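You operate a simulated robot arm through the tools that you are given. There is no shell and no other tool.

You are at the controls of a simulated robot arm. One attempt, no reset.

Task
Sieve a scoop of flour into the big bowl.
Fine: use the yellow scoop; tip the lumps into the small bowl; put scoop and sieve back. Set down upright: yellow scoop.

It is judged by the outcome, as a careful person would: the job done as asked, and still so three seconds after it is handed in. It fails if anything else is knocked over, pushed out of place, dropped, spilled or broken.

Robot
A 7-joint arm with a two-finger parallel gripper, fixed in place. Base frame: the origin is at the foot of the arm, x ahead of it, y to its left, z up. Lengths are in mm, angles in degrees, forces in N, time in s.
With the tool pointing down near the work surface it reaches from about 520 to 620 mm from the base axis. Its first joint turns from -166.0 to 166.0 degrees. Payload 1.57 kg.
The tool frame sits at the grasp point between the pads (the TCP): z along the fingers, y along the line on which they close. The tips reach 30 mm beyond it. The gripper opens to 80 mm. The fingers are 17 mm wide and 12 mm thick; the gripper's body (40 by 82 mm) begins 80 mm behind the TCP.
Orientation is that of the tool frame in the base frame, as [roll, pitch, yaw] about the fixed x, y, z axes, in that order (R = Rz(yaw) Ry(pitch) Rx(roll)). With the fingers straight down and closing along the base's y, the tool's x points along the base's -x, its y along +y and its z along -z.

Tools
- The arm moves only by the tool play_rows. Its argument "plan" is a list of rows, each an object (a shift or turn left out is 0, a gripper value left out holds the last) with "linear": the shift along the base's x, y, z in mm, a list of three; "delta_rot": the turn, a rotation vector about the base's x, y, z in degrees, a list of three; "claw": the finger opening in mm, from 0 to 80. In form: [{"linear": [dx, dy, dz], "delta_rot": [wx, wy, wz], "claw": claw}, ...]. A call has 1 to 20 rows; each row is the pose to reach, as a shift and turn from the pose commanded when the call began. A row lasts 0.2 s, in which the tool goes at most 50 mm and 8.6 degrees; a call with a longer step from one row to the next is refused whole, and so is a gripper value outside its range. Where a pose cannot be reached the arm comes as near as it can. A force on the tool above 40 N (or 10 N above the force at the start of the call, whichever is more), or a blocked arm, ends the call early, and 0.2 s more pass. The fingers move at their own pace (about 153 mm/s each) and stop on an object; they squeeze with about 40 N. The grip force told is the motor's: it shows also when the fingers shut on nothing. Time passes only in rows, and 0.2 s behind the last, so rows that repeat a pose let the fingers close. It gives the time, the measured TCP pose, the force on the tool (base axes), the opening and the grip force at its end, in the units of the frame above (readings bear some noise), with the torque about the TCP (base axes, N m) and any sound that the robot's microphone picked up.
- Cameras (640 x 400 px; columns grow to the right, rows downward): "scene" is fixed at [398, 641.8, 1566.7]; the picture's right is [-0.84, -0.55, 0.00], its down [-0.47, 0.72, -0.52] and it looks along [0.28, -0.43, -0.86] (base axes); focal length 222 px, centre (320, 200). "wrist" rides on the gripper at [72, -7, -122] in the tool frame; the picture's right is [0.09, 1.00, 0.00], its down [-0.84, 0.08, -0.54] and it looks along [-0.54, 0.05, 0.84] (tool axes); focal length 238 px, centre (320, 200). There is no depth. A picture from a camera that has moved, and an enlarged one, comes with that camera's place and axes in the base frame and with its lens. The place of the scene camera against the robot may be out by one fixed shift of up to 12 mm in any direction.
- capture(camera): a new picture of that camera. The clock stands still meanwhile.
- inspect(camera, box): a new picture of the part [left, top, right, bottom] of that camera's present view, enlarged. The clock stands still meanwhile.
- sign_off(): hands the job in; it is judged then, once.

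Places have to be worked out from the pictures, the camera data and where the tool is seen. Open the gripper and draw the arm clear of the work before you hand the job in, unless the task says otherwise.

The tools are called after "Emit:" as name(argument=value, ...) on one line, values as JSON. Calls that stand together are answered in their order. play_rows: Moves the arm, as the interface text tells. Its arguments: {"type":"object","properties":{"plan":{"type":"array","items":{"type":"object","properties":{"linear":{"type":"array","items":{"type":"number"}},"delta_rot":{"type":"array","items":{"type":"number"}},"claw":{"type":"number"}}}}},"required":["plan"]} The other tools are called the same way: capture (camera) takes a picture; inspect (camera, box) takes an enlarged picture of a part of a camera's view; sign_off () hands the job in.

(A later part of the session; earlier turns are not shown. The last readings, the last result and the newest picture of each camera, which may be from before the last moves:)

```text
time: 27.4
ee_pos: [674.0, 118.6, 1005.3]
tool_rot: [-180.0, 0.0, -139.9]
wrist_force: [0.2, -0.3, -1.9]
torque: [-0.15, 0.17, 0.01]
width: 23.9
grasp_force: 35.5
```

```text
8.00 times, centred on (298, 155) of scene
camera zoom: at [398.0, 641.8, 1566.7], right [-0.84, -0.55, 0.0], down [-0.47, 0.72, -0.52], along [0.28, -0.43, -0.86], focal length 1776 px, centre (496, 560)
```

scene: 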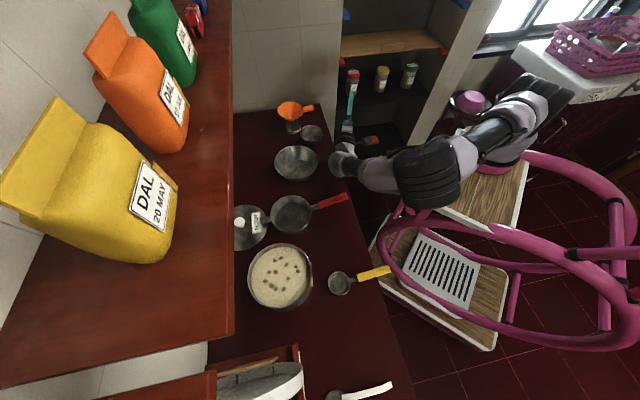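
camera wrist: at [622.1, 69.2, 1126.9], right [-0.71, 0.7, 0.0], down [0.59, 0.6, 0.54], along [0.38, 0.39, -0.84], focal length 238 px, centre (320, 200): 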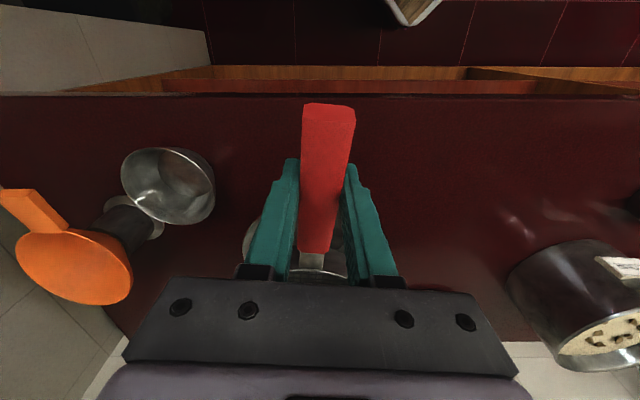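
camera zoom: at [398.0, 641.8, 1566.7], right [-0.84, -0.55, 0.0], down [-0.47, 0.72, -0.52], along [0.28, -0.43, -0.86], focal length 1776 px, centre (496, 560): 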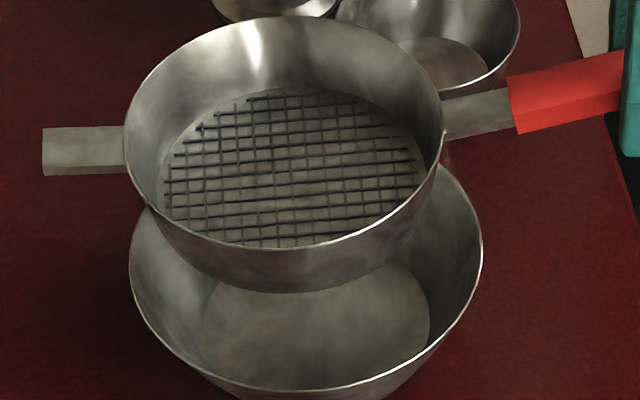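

Sieve centre comes out at about (792, 221) against the bowl at (791, 219), so it is well centred and the tab and strap both span the rim. I lower to just above the expected resting height.

Emit:
play_rows(plan=[{"linear": [0, 0, -15]}, {"linear": [0, 0, -32]}, {"linear": [0, 0, -48]}, {"linear": [0, 0, -60]}, {"linear": [0, 0, -70]}, {"linear": [0, 0, -76]}, {"linear": [0, 0, -76]}])

Emit:
inspect(camera="scene", box=[258, 135, 338, 185])

```text
time: 29.0
ee_pos: [674.4, 117.7, 929.7]
tool_rot: [-179.9, 0.1, -140.0]
wrist_force: [-4.6, -1.7, 13.9]
torque: [0.71, -0.66, 0.1]
width: 23.6
grasp_force: 35.5
```

```text
8.00 times, centred on (298, 160) of scene
camera zoom: at [398.0, 641.8, 1566.7], right [-0.84, -0.55, 0.0], down [-0.47, 0.72, -0.52], along [0.28, -0.43, -0.86], focal length 1776 px, centre (496, 520)
```

zoom: 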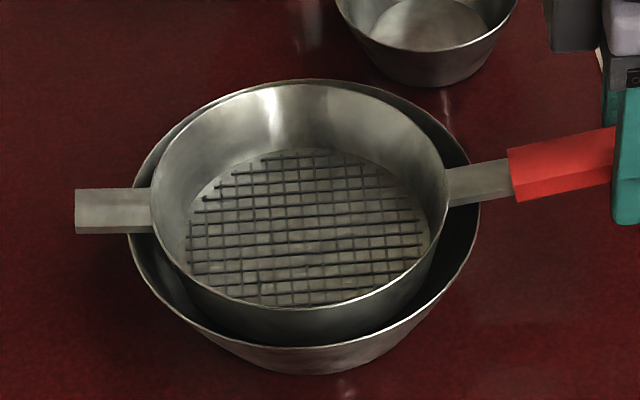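

There is contact already: +14 N, so the sieve bears on the rim slightly higher than expected. I ease up in small steps until the force is near the bare weight.

Emit:
play_rows(plan=[{"linear": [0, 0, 2]}, {"linear": [0, 0, 2]}])

```text
time: 29.6
ee_pos: [673.2, 118.4, 931.8]
tool_rot: [180.0, 0.0, -140.0]
wrist_force: [-0.2, 0.0, -1.7]
torque: [-0.14, 0.16, -0.02]
width: 23.5
grasp_force: 35.6
```

Now it is free again (−1.7 N); contact is 1–2 mm below. I lower 1.2 mm for light contact.

Emit:
play_rows(plan=[{"linear": [0, 0, -0.6]}, {"linear": [0, 0, -1.2]}, {"linear": [0, 0, -1.2]}])

```text
time: 30.4
ee_pos: [673.3, 118.8, 929.7]
tool_rot: [-179.9, -0.1, -140.0]
wrist_force: [-0.8, -0.4, 3.4]
torque: [0.15, -0.11, 0.0]
width: 23.5
grasp_force: 35.8
```

Light contact (3.4 N). I release the handle and watch the sieve.

Emit:
play_rows(plan=[{"claw": 27}, {"claw": 32}, {"claw": 40}, {"claw": 60}, {"claw": 60}])

Emit:
inspect(camera="scene", box=[258, 135, 338, 185])

Emit:
capture(camera="wrist")

```text
time: 31.6
ee_pos: [672.8, 119.8, 929.6]
tool_rot: [-180.0, 0.0, -140.0]
wrist_force: [1.0, -0.2, 0.6]
torque: [-0.01, 0.02, -0.02]
width: 59.9
grasp_force: 0.0
```

```text
8.00 times, centred on (298, 160) of scene
camera zoom: at [398.0, 641.8, 1566.7], right [-0.84, -0.55, 0.0], down [-0.47, 0.72, -0.52], along [0.28, -0.43, -0.86], focal length 1776 px, centre (496, 520)
```

zoom: 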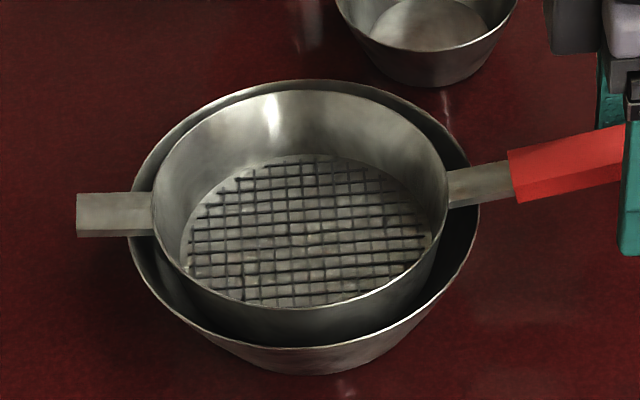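

```text
taken
camera wrist: at [621.5, 68.7, 1050.9], right [-0.71, 0.7, 0.0], down [0.59, 0.6, 0.54], along [0.38, 0.39, -0.84], focal length 238 px, centre (320, 200)
```

wrist: 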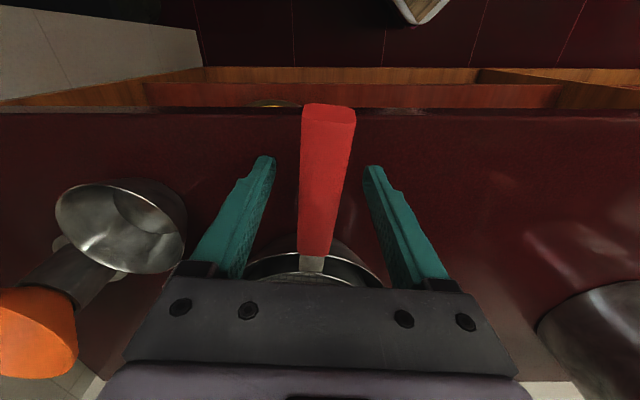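

The sieve rests stably across the big bowl on its tab and strap. I lift straight off and travel to above the yellow scoop's handle end.

Emit:
play_rows(plan=[{"linear": [0, 0, 25], "claw": 60}, {"linear": [0, 0, 55], "claw": 70}, {"linear": [0, 0, 85], "claw": 80}, {"linear": [-12, 11, 105], "claw": 80}, {"linear": [-42, 38, 110], "delta_rot": [0, 0, 1]}, {"linear": [-75, 68, 110], "delta_rot": [0, 0, 2]}, {"linear": [-108, 98, 110], "delta_rot": [0, 0, 3]}, {"linear": [-142, 128, 110], "delta_rot": [0, 0, 4]}, {"linear": [-176, 158, 110], "delta_rot": [0, 0, 5]}, {"linear": [-210, 189, 110], "delta_rot": [0, 0, 5.6]}, {"linear": [-244, 220, 110], "delta_rot": [0, 0, 5.6]}, {"linear": [-276, 249, 110], "delta_rot": [0, 0, 5.6]}, {"linear": [-306, 276, 105], "delta_rot": [0, 0, 5.6]}, {"linear": [-326, 294, 100], "delta_rot": [0, 0, 5.6]}, {"linear": [-334, 301, 95], "delta_rot": [0, 0, 5.6]}, {"linear": [-334, 301, 95], "delta_rot": [0, 0, 5.6]}])

Emit:
capture(camera="wrist")

Emit:
capture(camera="scene")

```text
time: 35.0
ee_pos: [337.9, 420.4, 1025.7]
tool_rot: [-180.0, 0.0, -134.3]
wrist_force: [-0.5, 0.2, 0.2]
torque: [-0.01, -0.03, -0.01]
width: 80.0
grasp_force: 0.2
```

```text
taken
camera wrist: at [292.8, 365.5, 1147.1], right [-0.78, 0.63, 0.0], down [0.53, 0.65, 0.54], along [0.34, 0.42, -0.84], focal length 238 px, centre (320, 200)
```

wrist: 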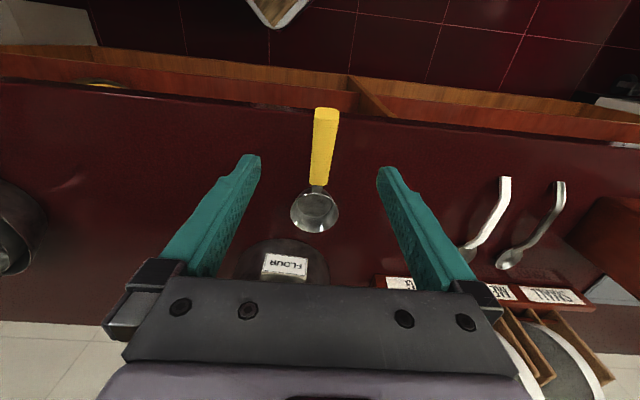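

```text
taken
```

scene: 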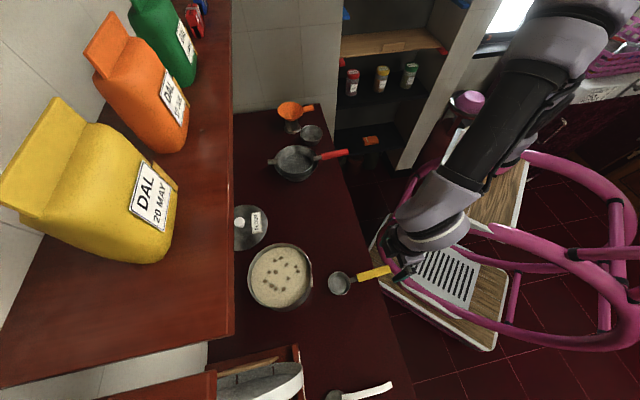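

The scoop is directly ahead. I zoom on it to refine the handle's position and slope.

Emit:
inspect(camera="wrist", box=[260, 90, 388, 240])

Emit:
inspect(camera="wrist", box=[280, 95, 368, 150])

Emit:
inspect(camera="scene", box=[320, 250, 420, 312])

```text
2.67 times, centred on (324, 165) of wrist
camera zoom: at [292.8, 365.5, 1147.1], right [-0.78, 0.63, 0.0], down [0.53, 0.65, 0.54], along [0.34, 0.42, -0.84], focal length 636 px, centre (309, 293)
```

zoom: 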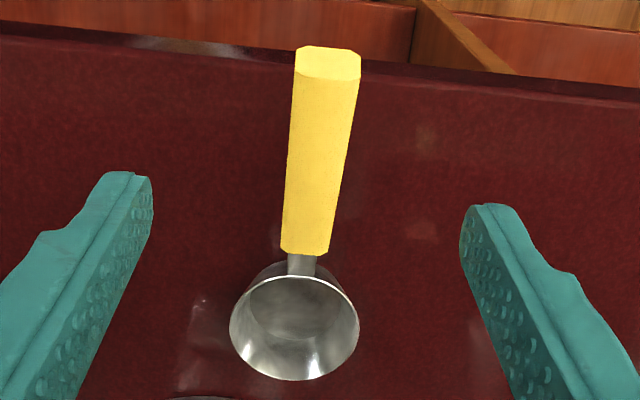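

```text
7.27 times, centred on (324, 122) of wrist
camera zoom: at [292.8, 365.5, 1147.1], right [-0.78, 0.63, 0.0], down [0.53, 0.65, 0.54], along [0.34, 0.42, -0.84], focal length 1734 px, centre (291, 764)
```

zoom: 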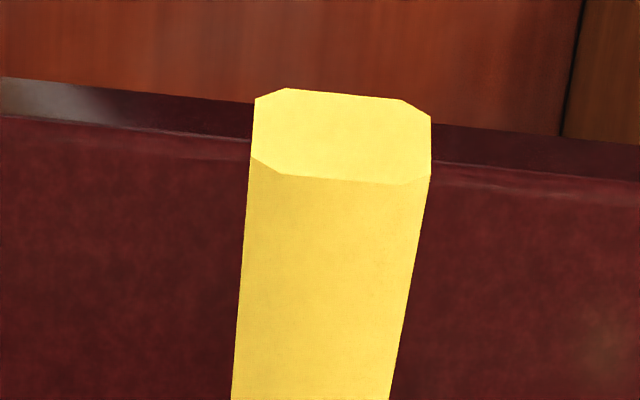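

```text
6.40 times, centred on (370, 281) of scene
camera zoom: at [398.0, 641.8, 1566.7], right [-0.84, -0.55, 0.0], down [-0.47, 0.72, -0.52], along [0.28, -0.43, -0.86], focal length 1420 px, centre (0, -318)
```

zoom: 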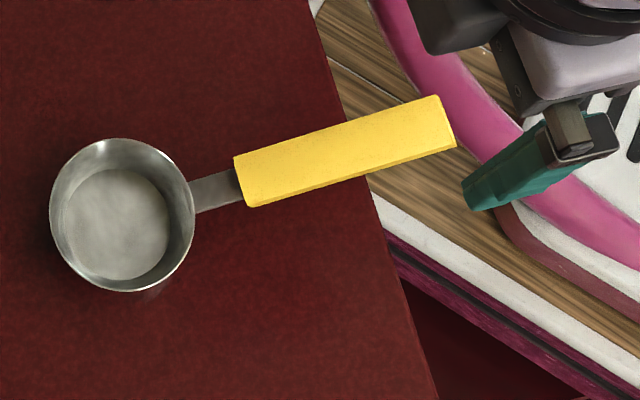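

Refined from wrist views: scoop handle end top at (323, 411, 928) sloping down at 22.6° to (384, 473, 892), cup centre (421, 509) with rim 881. I tilt the tool 20° outward and move to a pre-grasp point about 60 mm off the handle end.

Emit:
play_rows(plan=[{"linear": [-4, -3, -5], "delta_rot": [4.76, -4.66, 0]}, {"linear": [-8, -6, -15], "delta_rot": [9.53, -9.33, 0]}, {"linear": [-13, -9, -35], "delta_rot": [14.29, -13.99, 0]}, {"linear": [-19, -12.4, -55], "delta_rot": [14.29, -13.99, 0]}, {"linear": [-19, -12.4, -55], "delta_rot": [14.29, -13.99, 0]}])

Emit:
capture(camera="wrist")

Emit:
inspect(camera="scene", box=[320, 230, 440, 312])

```text
time: 36.2
ee_pos: [318.4, 408.5, 968.7]
tool_rot: [180.0, 20.0, -134.5]
wrist_force: [-0.2, 0.0, 0.5]
torque: [-0.01, 0.0, 0.01]
width: 80.1
grasp_force: 0.1
```

```text
taken
camera wrist: at [245.7, 326.8, 1058.5], right [-0.77, 0.64, -0.03], down [0.37, 0.48, 0.8], along [0.52, 0.6, -0.6], focal length 238 px, centre (320, 200)
```

wrist: 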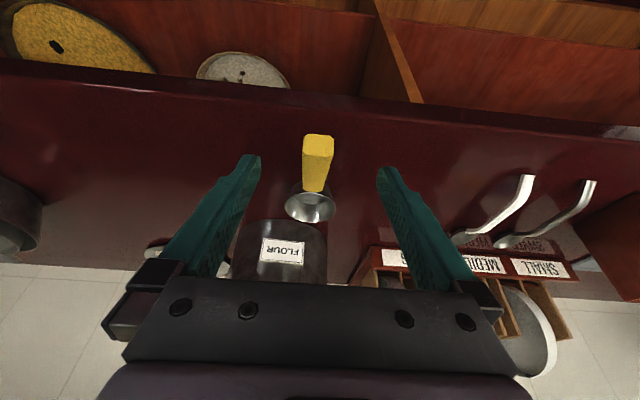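

```text
4.88 times, centred on (380, 271) of scene
camera zoom: at [398.0, 641.8, 1566.7], right [-0.84, -0.55, 0.0], down [-0.47, 0.72, -0.52], along [0.28, -0.43, -0.86], focal length 1083 px, centre (27, -146)
```

zoom: 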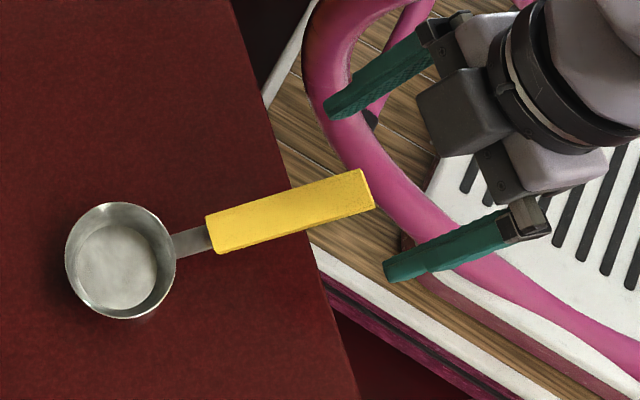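

The handle sits midway between the fingers. I advance along the tool axis to the grip point and then close.

Emit:
play_rows(plan=[{"linear": [4, 4, -16]}, {"linear": [8, 8, -32]}, {"linear": [12, 12, -47]}, {"linear": [14.4, 14.5, -57.1]}, {"linear": [14.4, 14.5, -57.1]}])

Emit:
capture(camera="wrist")

Emit:
inspect(camera="scene", box=[320, 230, 440, 312])

```text
time: 37.4
ee_pos: [331.3, 421.4, 912.4]
tool_rot: [-180.0, 20.0, -134.3]
wrist_force: [0.8, -0.4, -0.4]
torque: [-0.05, 0.01, 0.02]
width: 79.9
grasp_force: 0.1
```

```text
taken
camera wrist: at [259.4, 340.3, 1001.4], right [-0.77, 0.63, -0.03], down [0.37, 0.48, 0.8], along [0.52, 0.6, -0.6], focal length 238 px, centre (320, 200)
```

wrist: 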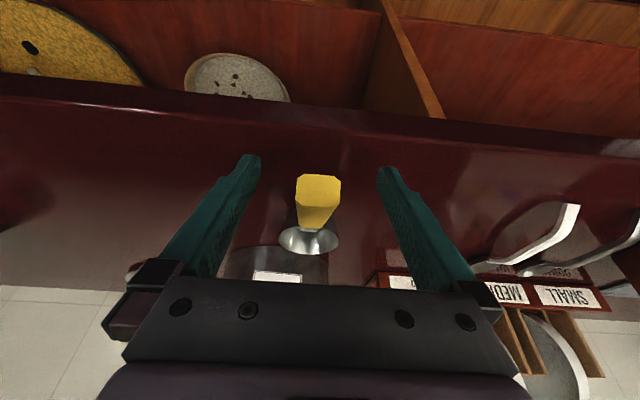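

```text
4.88 times, centred on (380, 271) of scene
camera zoom: at [398.0, 641.8, 1566.7], right [-0.84, -0.55, 0.0], down [-0.47, 0.72, -0.52], along [0.28, -0.43, -0.86], focal length 1083 px, centre (27, -146)
```

zoom: 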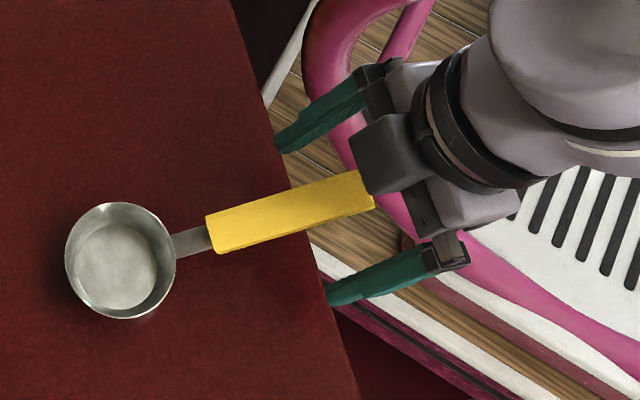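

The TCP is about 13–18 mm in from the handle end; I advance 4 mm more along the handle and close the fingers.

Emit:
play_rows(plan=[{"linear": [2.6, 2.6, -1.6]}, {"linear": [2.6, 2.6, -1.6]}, {"linear": [2.6, 2.6, -1.6], "claw": 10}, {"linear": [2.6, 2.6, -1.6], "claw": 10}, {"linear": [2.6, 2.6, -1.6], "claw": 10}, {"linear": [2.6, 2.6, -1.6], "claw": 10}])

Emit:
capture(camera="wrist")

Emit:
inspect(camera="scene", box=[320, 230, 440, 312])

```text
time: 38.8
ee_pos: [334.6, 424.4, 910.5]
tool_rot: [180.0, 20.0, -134.4]
wrist_force: [-0.8, 1.1, -0.2]
torque: [-0.03, 0.05, -0.01]
width: 21.2
grasp_force: 34.4
```

```text
taken
camera wrist: at [263.0, 342.7, 999.8], right [-0.77, 0.63, -0.03], down [0.37, 0.48, 0.8], along [0.52, 0.6, -0.61], focal length 238 px, centre (320, 200)
```

wrist: 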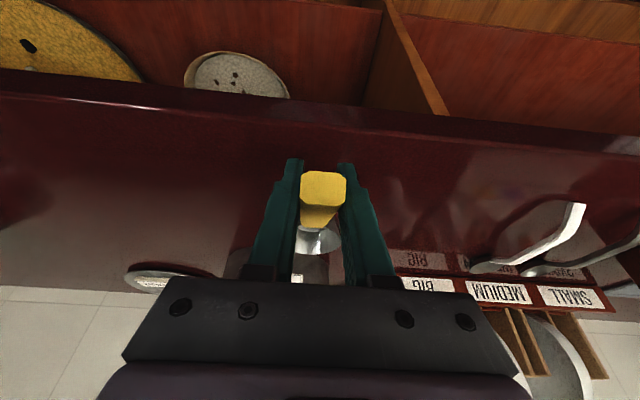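

```text
4.88 times, centred on (380, 271) of scene
camera zoom: at [398.0, 641.8, 1566.7], right [-0.84, -0.55, 0.0], down [-0.47, 0.72, -0.52], along [0.28, -0.43, -0.86], focal length 1083 px, centre (27, -146)
```

zoom: 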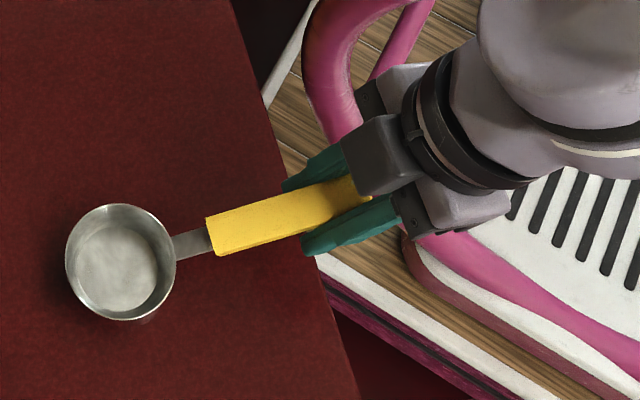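

Gripped at 21.2 mm. I lift the scoop slowly and check weight and slippage.

Emit:
play_rows(plan=[{"linear": [0, 0, 5]}, {"linear": [0, 0, 14]}, {"linear": [0, 0, 28]}, {"linear": [0, 0, 45]}, {"linear": [0, 0, 60]}, {"linear": [0, 0, 60]}])

Emit:
capture(camera="wrist")

Emit:
inspect(camera="scene", box=[310, 220, 440, 312])

```text
time: 40.2
ee_pos: [335.3, 424.0, 970.7]
tool_rot: [179.9, 20.1, -134.4]
wrist_force: [-0.1, -0.4, -1.2]
torque: [-0.04, 0.07, 0.0]
width: 21.4
grasp_force: 34.5
```

```text
taken
camera wrist: at [263.7, 342.6, 1060.2], right [-0.77, 0.64, -0.03], down [0.37, 0.48, 0.8], along [0.52, 0.6, -0.61], focal length 238 px, centre (320, 200)
```

wrist: 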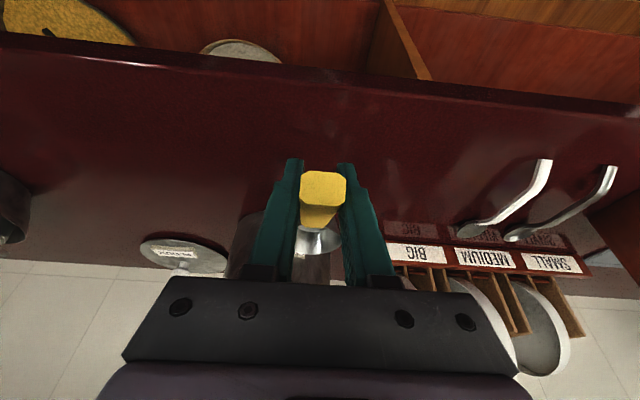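

```text
4.35 times, centred on (375, 266) of scene
camera zoom: at [398.0, 641.8, 1566.7], right [-0.84, -0.55, 0.0], down [-0.47, 0.72, -0.52], along [0.28, -0.43, -0.86], focal length 965 px, centre (81, -87)
```

zoom: 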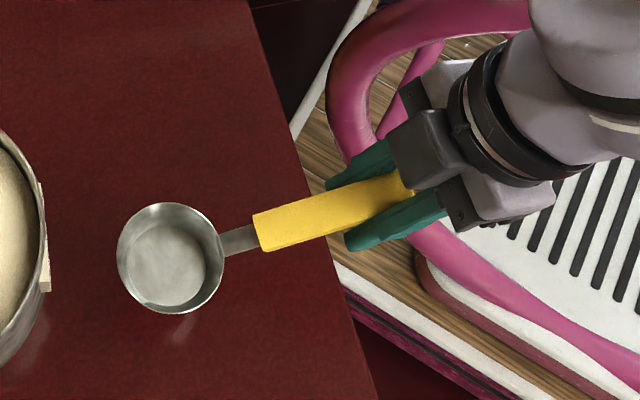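

Scoop is held firmly (about 1 N, no droop). I raise it and carry it out until the cup is over the flour pot.

Emit:
play_rows(plan=[{"linear": [0, 0, 25]}, {"linear": [0, 0, 50]}, {"linear": [0, 0, 72]}, {"linear": [12, 6, 79]}, {"linear": [34, 18, 79]}, {"linear": [58, 30.5, 79]}, {"linear": [82, 43, 79]}, {"linear": [106, 56, 79]}, {"linear": [126, 66.5, 79]}, {"linear": [137, 72.2, 79]}, {"linear": [139.5, 73.5, 79]}, {"linear": [139.5, 73.5, 79]}])

Emit:
capture(camera="wrist")

Emit:
inspect(camera="scene", box=[220, 210, 400, 320])

Emit:
capture(camera="scene")

```text
time: 42.8
ee_pos: [475.9, 498.0, 1048.6]
tool_rot: [-179.9, 20.0, -134.4]
wrist_force: [-0.7, -0.1, -1.2]
torque: [-0.06, 0.06, -0.01]
width: 21.6
grasp_force: 34.7
```

```text
taken
camera wrist: at [403.7, 416.1, 1137.0], right [-0.77, 0.63, -0.03], down [0.37, 0.48, 0.8], along [0.52, 0.6, -0.61], focal length 238 px, centre (320, 200)
```

wrist: 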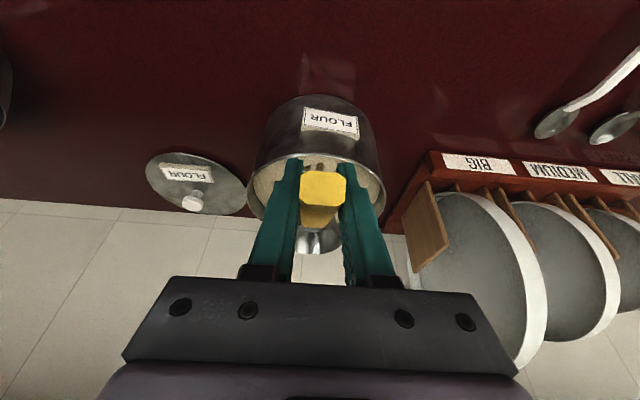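

```text
3.56 times, centred on (310, 265) of scene
camera zoom: at [398.0, 641.8, 1566.7], right [-0.84, -0.55, 0.0], down [-0.47, 0.72, -0.52], along [0.28, -0.43, -0.86], focal length 789 px, centre (356, -31)
```

zoom: 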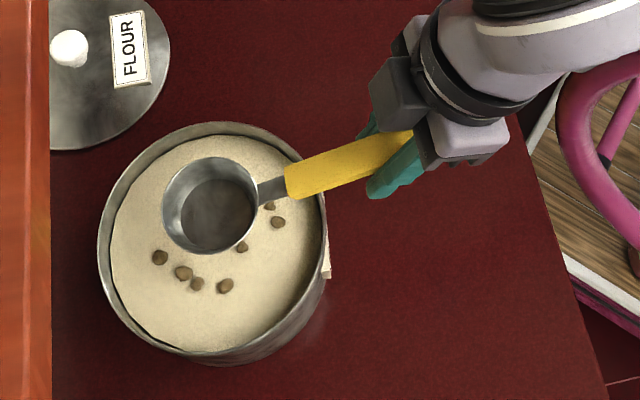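

```text
taken
```

scene: 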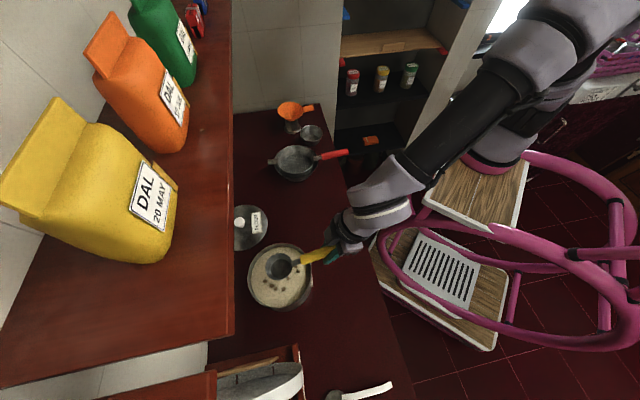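

The cup is over the pot as computed. Now I tilt it 28° nose-down above the flour, keeping the cup about in place, and check clearances.

Emit:
play_rows(plan=[{"linear": [3.2, 3.2, 6.0], "delta_rot": [-4.93, 4.97, 0]}, {"linear": [7.6, 7.5, 11.7], "delta_rot": [-9.86, 9.93, 0]}, {"linear": [13.1, 13.0, 15.7], "delta_rot": [-14.8, 14.9, 0]}, {"linear": [19.8, 19.7, 17.6], "delta_rot": [-19.73, 19.87, 0]}, {"linear": [19.8, 19.7, 17.6], "delta_rot": [-19.73, 19.87, 0]}])

Emit:
capture(camera="wrist")

Emit:
inspect(camera="scene", box=[220, 210, 400, 320])

```text
time: 44.0
ee_pos: [495.0, 518.1, 1069.0]
tool_rot: [179.6, -8.0, -134.4]
wrist_force: [0.9, 0.0, -1.3]
torque: [-0.05, 0.03, -0.01]
width: 21.5
grasp_force: 35.0
```

```text
taken
camera wrist: at [463.2, 475.1, 1198.4], right [-0.77, 0.63, 0.02], down [0.58, 0.7, 0.42], along [0.25, 0.34, -0.91], focal length 238 px, centre (320, 200)
```

wrist: 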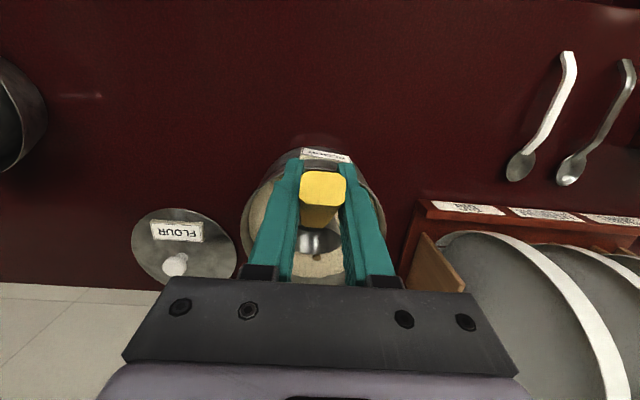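

```text
3.56 times, centred on (310, 265) of scene
camera zoom: at [398.0, 641.8, 1566.7], right [-0.84, -0.55, 0.0], down [-0.47, 0.72, -0.52], along [0.28, -0.43, -0.86], focal length 789 px, centre (356, -31)
```

zoom: 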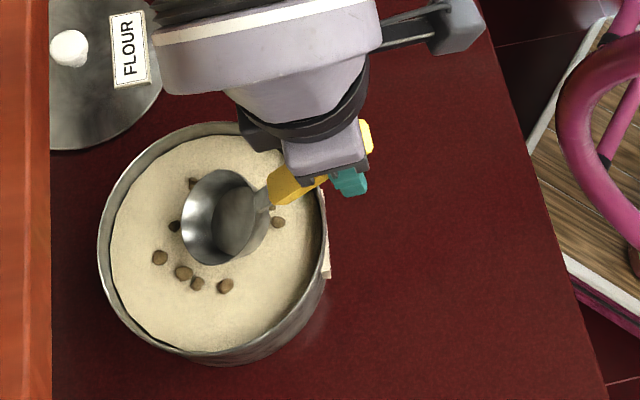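

Clear of the rim. I shift about 8 mm sideways toward the cluster of lumps and lower the cup into the flour (lip to about 16 mm below the surface).

Emit:
play_rows(plan=[{"linear": [-3, 3, -12]}, {"linear": [-5.6, 5.7, -22]}, {"linear": [-5.6, 5.7, -30]}, {"linear": [-5.6, 5.7, -37]}, {"linear": [-5.6, 5.7, -43]}, {"linear": [-5.6, 5.7, -49]}, {"linear": [-5.6, 5.7, -49]}])

Emit:
inspect(camera="scene", box=[230, 230, 330, 292])

Emit:
capture(camera="wrist")

```text
time: 45.6
ee_pos: [491.0, 524.0, 1016.7]
tool_rot: [179.6, -8.0, -134.3]
wrist_force: [0.2, -0.9, -0.2]
torque: [-0.06, 0.06, 0.0]
width: 21.6
grasp_force: 34.6
```

```text
6.40 times, centred on (280, 261) of scene
camera zoom: at [398.0, 641.8, 1566.7], right [-0.84, -0.55, 0.0], down [-0.47, 0.72, -0.52], along [0.28, -0.43, -0.86], focal length 1420 px, centre (576, -190)
```

zoom: 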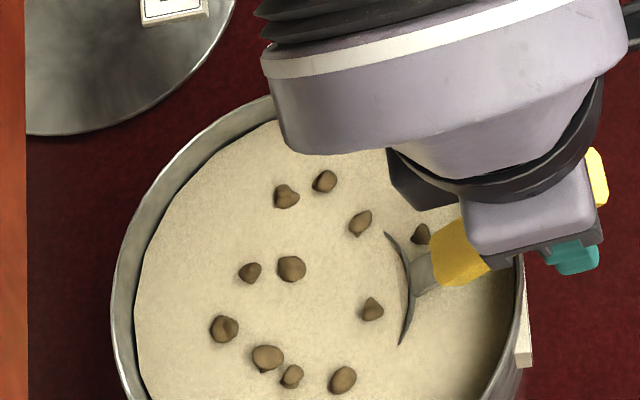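

```text
taken
camera wrist: at [457.7, 480.9, 1147.2], right [-0.77, 0.63, 0.02], down [0.58, 0.7, 0.42], along [0.25, 0.34, -0.91], focal length 238 px, centre (320, 200)
```

wrist: 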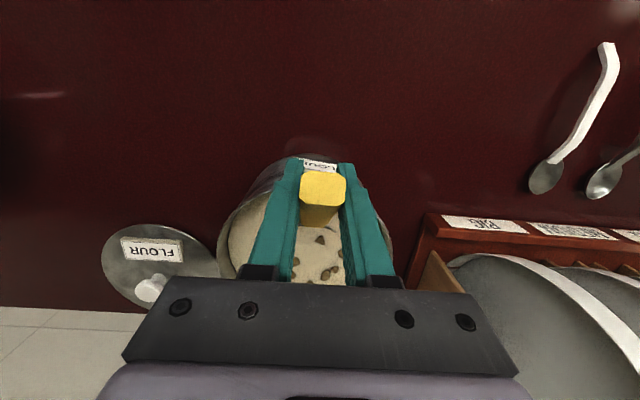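

The cup is submerged to its near lip, without resistance. I now push outward, level the cup while raising it, and lift it out above the pot.

Emit:
play_rows(plan=[{"linear": [3.5, 3.5, -0.5]}, {"linear": [7.1, 7.0, -1]}, {"linear": [11.2, 11.1, -7], "delta_rot": [2.11, -2.13, 0]}, {"linear": [14.1, 14.0, -12.1], "delta_rot": [4.23, -4.26, 0]}, {"linear": [10.6, 10.5, -11], "delta_rot": [8.46, -8.52, 0]}, {"linear": [6.4, 6.3, -12.6], "delta_rot": [12.68, -12.77, 0]}, {"linear": [3.1, 3.1, -12.8], "delta_rot": [16.91, -17.03, 0]}, {"linear": [1.5, 1.5, -7.1], "delta_rot": [19.73, -19.87, 0]}, {"linear": [1.5, 1.5, 2], "delta_rot": [19.73, -19.87, 0]}, {"linear": [1.5, 1.5, 10.9], "delta_rot": [19.73, -19.87, 0]}, {"linear": [1.5, 1.5, 22], "delta_rot": [19.73, -19.87, 0]}, {"linear": [1.5, 1.5, 35.9], "delta_rot": [19.73, -19.87, 0]}, {"linear": [1.5, 1.5, 35.9], "delta_rot": [19.73, -19.87, 0]}])

Emit:
inspect(camera="scene", box=[230, 220, 350, 310])

Emit:
capture(camera="wrist")

```text
time: 48.4
ee_pos: [492.0, 526.0, 1054.6]
tool_rot: [180.0, 20.0, -134.4]
wrist_force: [-0.3, 0.4, -0.8]
torque: [-0.06, 0.04, 0.06]
width: 21.3
grasp_force: 34.7
```

```text
4.44 times, centred on (290, 265) of scene
camera zoom: at [398.0, 641.8, 1566.7], right [-0.84, -0.55, 0.0], down [-0.47, 0.72, -0.52], along [0.28, -0.43, -0.86], focal length 986 px, centre (453, -89)
```

zoom: 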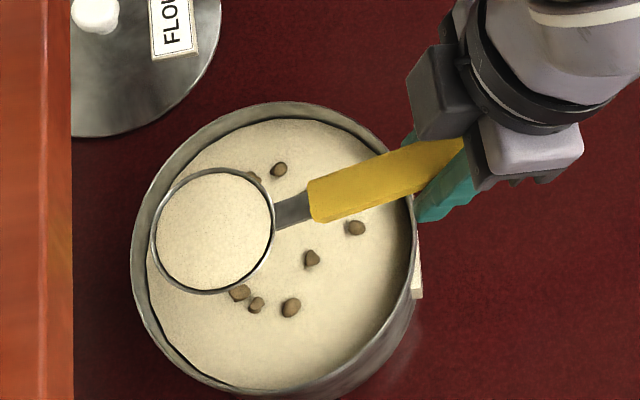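

```text
taken
camera wrist: at [420.2, 443.9, 1143.4], right [-0.77, 0.63, -0.03], down [0.37, 0.48, 0.8], along [0.52, 0.6, -0.6], focal length 238 px, centre (320, 200)
```

wrist: 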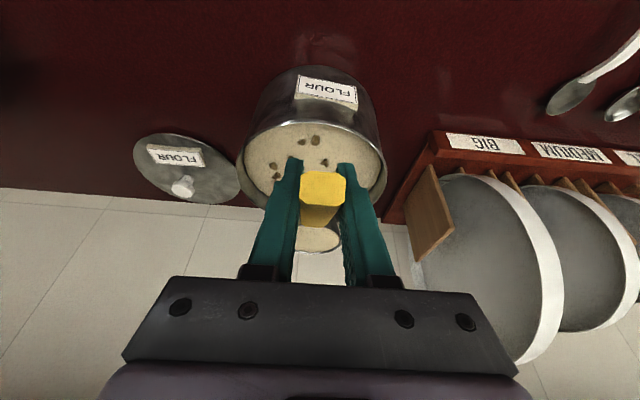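

The cup came up brim-full and level. I carry it gently along an arc, keeping it level, to above the sieve on the big bowl.

Emit:
play_rows(plan=[{"linear": [5.3, -5.5, 2], "delta_rot": [0, 0, -0.7]}, {"linear": [18.2, -19.2, 4], "delta_rot": [0, 0, -2.4]}, {"linear": [38.3, -42.4, 6], "delta_rot": [0, 0, -5.2]}, {"linear": [59.8, -69.3, 6], "delta_rot": [0, 0, -8.4]}, {"linear": [79.5, -96.6, 6], "delta_rot": [0, 0, -11.5]}, {"linear": [98.1, -125.4, 6], "delta_rot": [0, 0, -14.6]}, {"linear": [115.3, -154.9, 6], "delta_rot": [0, 0, -17.7]}, {"linear": [130.9, -184.5, 6], "delta_rot": [0, 0, -20.9]}, {"linear": [145.1, -215.4, 6], "delta_rot": [0, 0, -24]}, {"linear": [157.9, -246.9, 6], "delta_rot": [0, 0, -27.1]}, {"linear": [167.8, -274.8, 6], "delta_rot": [0, 0, -29.9]}, {"linear": [175.4, -299.5, 6], "delta_rot": [0, 0, -32.4]}, {"linear": [180.5, -317.8, 6], "delta_rot": [0, 0, -34.1]}, {"linear": [182.3, -325, 6], "delta_rot": [0, 0, -34.8]}, {"linear": [182.3, -325, 6], "delta_rot": [0, 0, -34.8]}])

Emit:
inspect(camera="scene", box=[250, 110, 390, 200])

Emit:
capture(camera="scene")

Emit:
capture(camera="wrist")

```text
time: 51.6
ee_pos: [674.0, 199.9, 1059.9]
tool_rot: [179.9, 20.0, -169.2]
wrist_force: [0.4, -0.3, -1.3]
torque: [0.0, 0.07, 0.02]
width: 21.3
grasp_force: 34.4
```

```text
4.44 times, centred on (320, 155) of scene
camera zoom: at [398.0, 641.8, 1566.7], right [-0.84, -0.55, 0.0], down [-0.47, 0.72, -0.52], along [0.28, -0.43, -0.86], focal length 986 px, centre (320, 400)
```

zoom: 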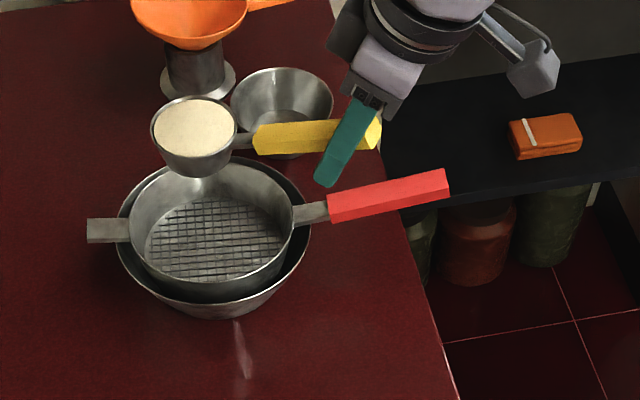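

```text
taken
```

scene: 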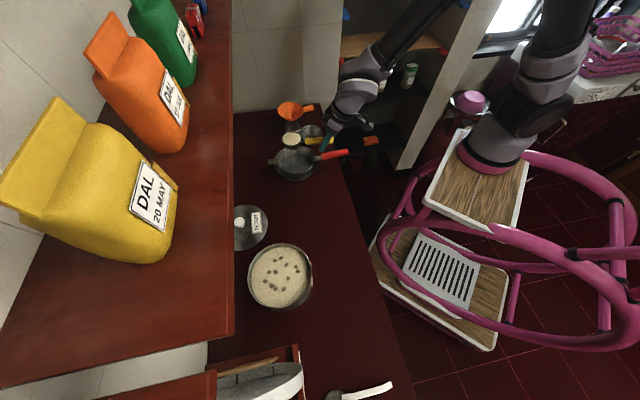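

```text
taken
camera wrist: at [566.7, 174.6, 1148.2], right [-0.27, 0.96, -0.03], down [0.58, 0.19, 0.8], along [0.77, 0.2, -0.61], focal length 238 px, centre (320, 200)
```

wrist: 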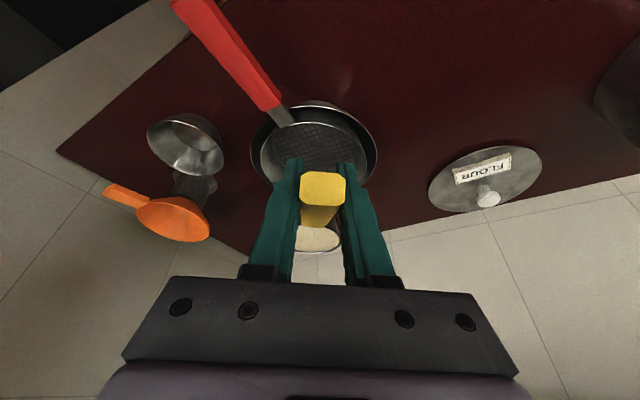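

The cup is centred over the sieve (measured about (793, 224) against (792, 221)). I lower it to just above the sieve rim.

Emit:
play_rows(plan=[{"linear": [0, 0, -10]}, {"linear": [0, 0, -24]}, {"linear": [0, 0, -38]}, {"linear": [0, 0, -49]}, {"linear": [0, 0, -55]}, {"linear": [0, 0, -55]}])

Emit:
inspect(camera="scene", box=[250, 110, 390, 200])

```text
time: 53.0
ee_pos: [674.0, 198.8, 1005.4]
tool_rot: [-180.0, 20.1, -169.2]
wrist_force: [0.1, -0.4, -1.6]
torque: [-0.04, 0.08, -0.03]
width: 21.5
grasp_force: 34.4
```

```text
4.44 times, centred on (320, 155) of scene
camera zoom: at [398.0, 641.8, 1566.7], right [-0.84, -0.55, 0.0], down [-0.47, 0.72, -0.52], along [0.28, -0.43, -0.86], focal length 986 px, centre (320, 400)
```

zoom: 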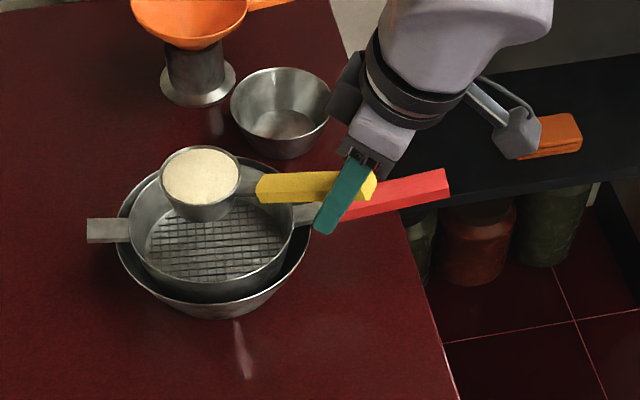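

Ready to pour: I roll the scoop about its own axis while shifting so that the low lip stays over the sieve's middle.

Emit:
play_rows(plan=[{"linear": [-0.2, 1, 0], "delta_rot": [-7.9, -1.4, 0]}, {"linear": [-0.3, 2, 0], "delta_rot": [-15.8, -2.8, 0]}, {"linear": [-0.7, 3.9, 0], "delta_rot": [-23.6, -4.2, 0]}, {"linear": [-1, 5.9, 0], "delta_rot": [-31.5, -5.6, 0]}, {"linear": [-1.4, 7.9, 0], "delta_rot": [-39.4, -7, 0]}, {"linear": [-1.7, 9.9, 0], "delta_rot": [-47.3, -8.4, 0]}, {"linear": [-2.1, 11.8, 0], "delta_rot": [-55.2, -9.7, 0]}, {"linear": [-2.6, 14.8, 0], "delta_rot": [-63, -11.1, 0]}, {"linear": [-3.3, 18.7, 0], "delta_rot": [-70.9, -12.5, 0]}, {"linear": [-4, 22.7, 0], "delta_rot": [-78.8, -13.9, 0]}, {"linear": [-4.9, 27.6, 0], "delta_rot": [-86.7, -15.3, 0]}, {"linear": [-4.9, 27.6, 0], "delta_rot": [-86.7, -15.3, 0]}])

Emit:
inspect(camera="scene", box=[250, 110, 390, 200])

Emit:
capture(camera="scene")

```text
time: 55.6
ee_pos: [668.1, 227.2, 1006.7]
tool_rot: [-92.0, -0.1, -150.0]
wrist_force: [-0.2, -0.3, -1.5]
torque: [0.02, 0.11, 0.03]
width: 21.5
grasp_force: 35.0
```

```text
4.44 times, centred on (320, 155) of scene
camera zoom: at [398.0, 641.8, 1566.7], right [-0.84, -0.55, 0.0], down [-0.47, 0.72, -0.52], along [0.28, -0.43, -0.86], focal length 986 px, centre (320, 400)
```

zoom: 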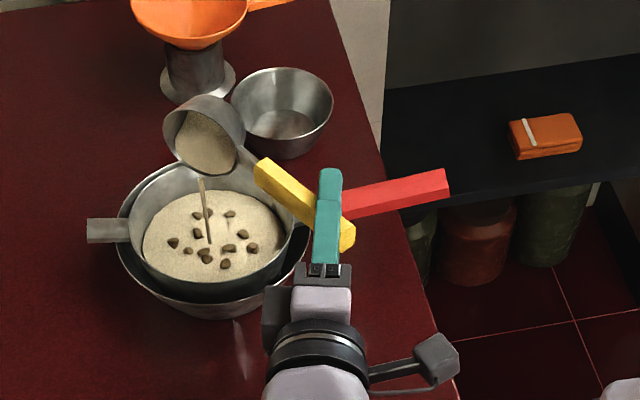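

```text
taken
```

scene: 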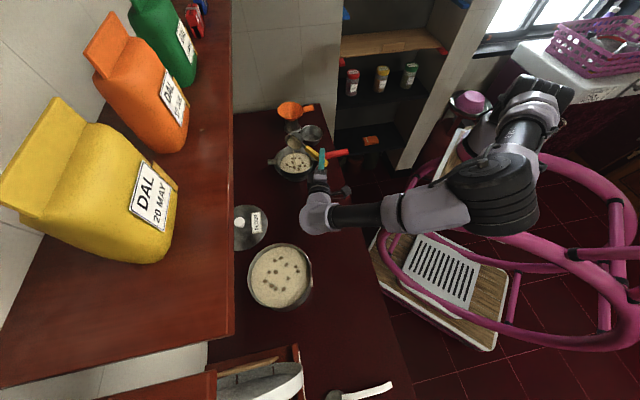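

Flour and lumps are flowing into the sieve. I continue rolling to about −112° and hold so that the cup empties.

Emit:
play_rows(plan=[{"linear": [-0.7, 4, 0], "delta_rot": [-7.9, -1.4, 0]}, {"linear": [-1.4, 7.9, 0], "delta_rot": [-15.8, -2.8, 0]}, {"linear": [-1.9, 10.8, 0], "delta_rot": [-23.6, -4.2, 0]}, {"linear": [-1.9, 10.8, 0], "delta_rot": [-23.6, -4.2, 0]}, {"linear": [-1.9, 10.8, 0], "delta_rot": [-23.6, -4.2, 0]}, {"linear": [-1.9, 10.8, 0], "delta_rot": [-23.6, -4.2, 0]}])

Emit:
inspect(camera="scene", box=[250, 110, 390, 200])

```text
time: 57.0
ee_pos: [667.5, 237.9, 1005.5]
tool_rot: [-69.3, -8.1, -151.6]
wrist_force: [0.7, 0.6, -0.6]
torque: [-0.02, 0.07, -0.02]
width: 21.4
grasp_force: 34.8
```

```text
4.44 times, centred on (320, 155) of scene
camera zoom: at [398.0, 641.8, 1566.7], right [-0.84, -0.55, 0.0], down [-0.47, 0.72, -0.52], along [0.28, -0.43, -0.86], focal length 986 px, centre (320, 400)
```

zoom: 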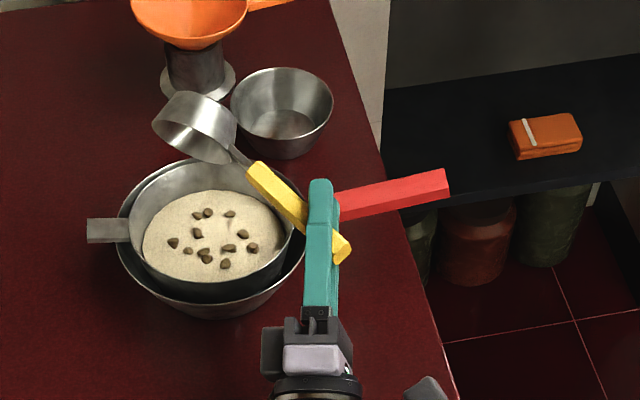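

The cup is empty; all flour and lumps are in the sieve. I roll the scoop back upright while rising a little.

Emit:
play_rows(plan=[{"linear": [0.5, -3, 2], "delta_rot": [7.9, 1.4, 0]}, {"linear": [1.2, -6.9, 4], "delta_rot": [15.8, 2.8, 0]}, {"linear": [1.9, -10.8, 6], "delta_rot": [23.6, 4.2, 0]}, {"linear": [2.8, -15.8, 8], "delta_rot": [31.5, 5.6, 0]}, {"linear": [3.5, -19.7, 11], "delta_rot": [39.4, 7, 0]}, {"linear": [4.2, -23.6, 14], "delta_rot": [47.3, 8.4, 0]}, {"linear": [4.7, -26.6, 17], "delta_rot": [55.2, 9.7, 0]}, {"linear": [5, -28.6, 20], "delta_rot": [63, 11.1, 0]}, {"linear": [5.4, -30.5, 24], "delta_rot": [70.9, 12.5, 0]}, {"linear": [5.7, -32.5, 28], "delta_rot": [78.8, 13.9, 0]}, {"linear": [6.1, -34.5, 33], "delta_rot": [86.7, 15.3, 0]}, {"linear": [6.4, -36.4, 38], "delta_rot": [94.5, 16.7, 0]}, {"linear": [6.6, -37.4, 44], "delta_rot": [102.4, 18.1, 0]}, {"linear": [6.8, -38.4, 50], "delta_rot": [110.3, 19.5, 0]}, {"linear": [6.8, -38.4, 50], "delta_rot": [110.3, 19.5, 0]}])

Emit:
inspect(camera="scene", box=[250, 110, 390, 200])

Emit:
capture(camera="wrist")

```text
time: 60.2
ee_pos: [672.4, 199.0, 1056.7]
tool_rot: [179.9, 20.1, -169.2]
wrist_force: [-0.1, 0.6, -0.8]
torque: [-0.03, 0.08, -0.02]
width: 21.3
grasp_force: 34.6
```

```text
4.44 times, centred on (320, 155) of scene
camera zoom: at [398.0, 641.8, 1566.7], right [-0.84, -0.55, 0.0], down [-0.47, 0.72, -0.52], along [0.28, -0.43, -0.86], focal length 986 px, centre (320, 400)
```

zoom: 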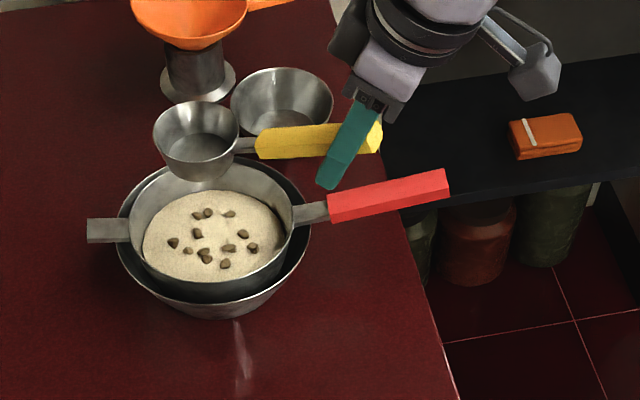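

```text
taken
camera wrist: at [565.8, 173.3, 1145.4], right [-0.27, 0.96, -0.03], down [0.58, 0.19, 0.8], along [0.77, 0.2, -0.61], focal length 238 px, centre (320, 200)
```

wrist: 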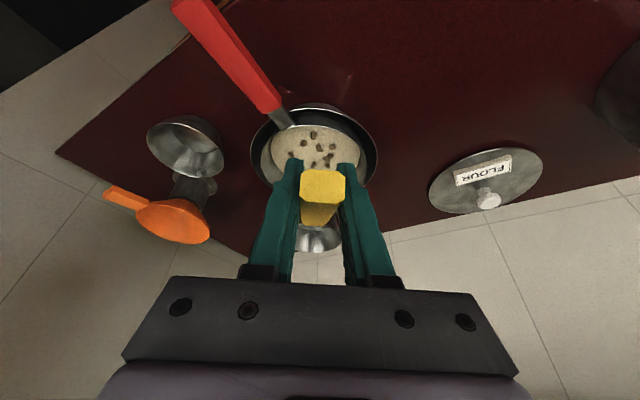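

The scoop is upright and empty. I carry it back along the arc to above its original place.

Emit:
play_rows(plan=[{"linear": [-8.4, 10.9, 0], "delta_rot": [0, 0, 1.0]}, {"linear": [-25.7, 31.9, 0], "delta_rot": [0, 0, 3.1]}, {"linear": [-49.7, 58.3, 0], "delta_rot": [0, 0, 5.9]}, {"linear": [-78.2, 86.4, 0], "delta_rot": [0, 0, 9.0]}, {"linear": [-107.1, 111.3, 0], "delta_rot": [0, 0, 12.2]}, {"linear": [-137.7, 134.7, 0], "delta_rot": [0, 0, 15.3]}, {"linear": [-168.8, 155.3, 0], "delta_rot": [0, 0, 18.4]}, {"linear": [-200.4, 173.5, 0], "delta_rot": [0, 0, 21.6]}, {"linear": [-232.9, 189.7, 0], "delta_rot": [0, 0, 24.7]}, {"linear": [-264.9, 202.8, 0], "delta_rot": [0, 0, 27.8]}, {"linear": [-293.8, 212.8, 0], "delta_rot": [0, 0, 30.6]}, {"linear": [-315.5, 219.1, 0], "delta_rot": [0, 0, 32.7]}, {"linear": [-330.3, 223, -10], "delta_rot": [0, 0, 34.1]}, {"linear": [-337.5, 224.6, -25], "delta_rot": [0, 0, 34.8]}, {"linear": [-337.5, 224.6, -50], "delta_rot": [0, 0, 34.8]}, {"linear": [-337.5, 224.6, -80], "delta_rot": [0, 0, 34.8]}, {"linear": [-337.5, 224.6, -105], "delta_rot": [0, 0, 34.8]}, {"linear": [-337.5, 224.6, -120], "delta_rot": [0, 0, 34.8]}, {"linear": [-337.5, 224.6, -120], "delta_rot": [0, 0, 34.8]}])

Emit:
inspect(camera="scene", box=[320, 230, 440, 312])

Emit:
capture(camera="wrist")

```text
time: 64.2
ee_pos: [334.6, 423.7, 936.6]
tool_rot: [180.0, 20.0, -134.5]
wrist_force: [0.5, 0.0, -0.7]
torque: [-0.09, 0.05, 0.0]
width: 21.4
grasp_force: 34.3
```

```text
4.88 times, centred on (380, 271) of scene
camera zoom: at [398.0, 641.8, 1566.7], right [-0.84, -0.55, 0.0], down [-0.47, 0.72, -0.52], along [0.28, -0.43, -0.86], focal length 1083 px, centre (27, -146)
```

zoom: 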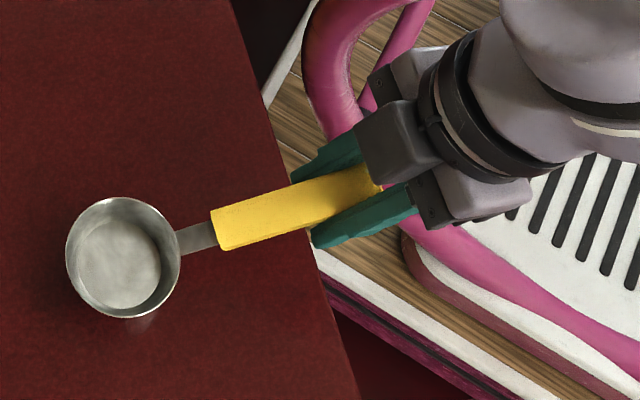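

```text
taken
camera wrist: at [262.4, 343.5, 1026.5], right [-0.77, 0.63, -0.03], down [0.37, 0.48, 0.8], along [0.52, 0.6, -0.61], focal length 238 px, centre (320, 200)
```

wrist: 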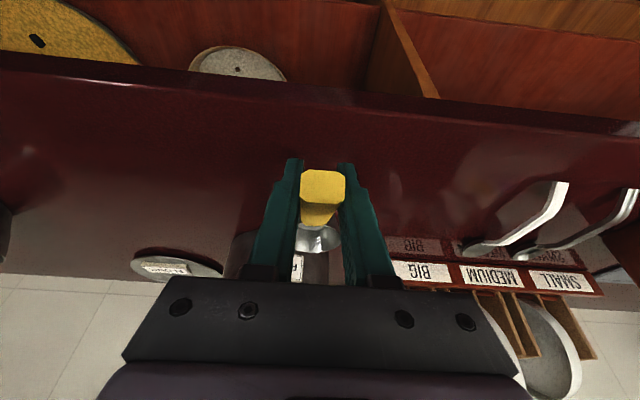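

The scoop is 24 mm above its home spot. I lower it gently with small last steps and watch the force.

Emit:
play_rows(plan=[{"linear": [0, 0, -8]}, {"linear": [0, 0, -15]}, {"linear": [0, 0, -20]}, {"linear": [0, 0, -22.5]}, {"linear": [0, 0, -23.5]}, {"linear": [0, 0, -23.5]}])

```text
time: 65.6
ee_pos: [337.5, 424.2, 912.2]
tool_rot: [179.9, 20.0, -134.6]
wrist_force: [-2.5, -0.9, 9.6]
torque: [0.75, -0.67, 0.09]
width: 21.3
grasp_force: 34.5
```

Contact is made (10 N). I ease up about 1 mm to lighten it before opening.

Emit:
play_rows(plan=[{"linear": [0, 0, 1]}, {"linear": [0, 0, 1]}])

```text
time: 66.2
ee_pos: [336.7, 424.1, 913.5]
tool_rot: [-180.0, 19.9, -134.4]
wrist_force: [-0.7, 1.4, 0.8]
torque: [0.04, -0.03, 0.02]
width: 21.3
grasp_force: 34.9
```

Light contact now (about 2 N). I open the fingers step by step.

Emit:
play_rows(plan=[{"claw": 25}, {"claw": 30}, {"claw": 45}, {"claw": 70}, {"claw": 70}])

Emit:
inspect(camera="scene", box=[320, 230, 440, 312])

Emit:
capture(camera="wrist")

```text
time: 67.4
ee_pos: [335.9, 423.4, 913.0]
tool_rot: [180.0, 20.1, -134.4]
wrist_force: [-0.2, -0.2, 0.4]
torque: [0.0, -0.02, 0.0]
width: 70.1
grasp_force: 0.1
```

```text
4.88 times, centred on (380, 271) of scene
camera zoom: at [398.0, 641.8, 1566.7], right [-0.84, -0.55, 0.0], down [-0.47, 0.72, -0.52], along [0.28, -0.43, -0.86], focal length 1083 px, centre (27, -146)
```

zoom: 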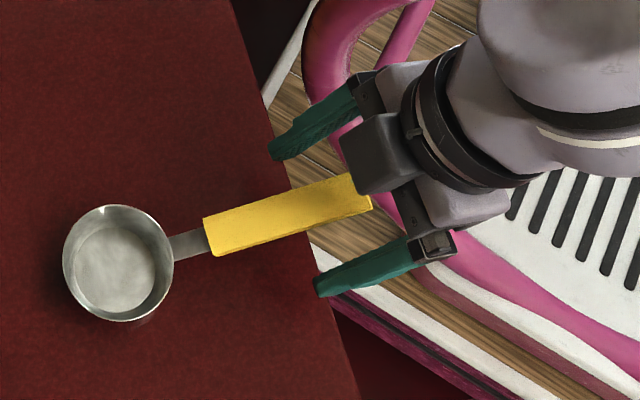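

```text
taken
camera wrist: at [263.9, 343.2, 1002.2], right [-0.77, 0.63, -0.03], down [0.37, 0.48, 0.8], along [0.52, 0.6, -0.61], focal length 238 px, centre (320, 200)
```

wrist: 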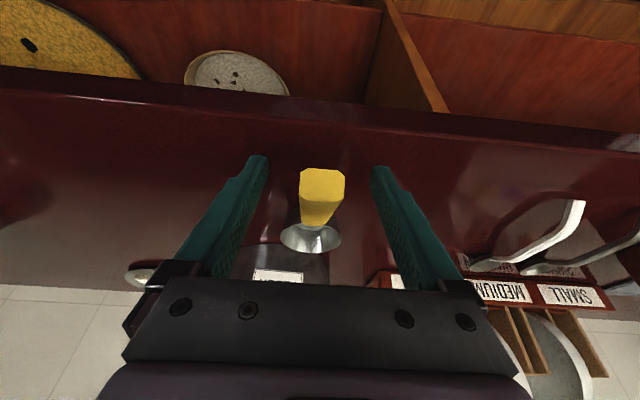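

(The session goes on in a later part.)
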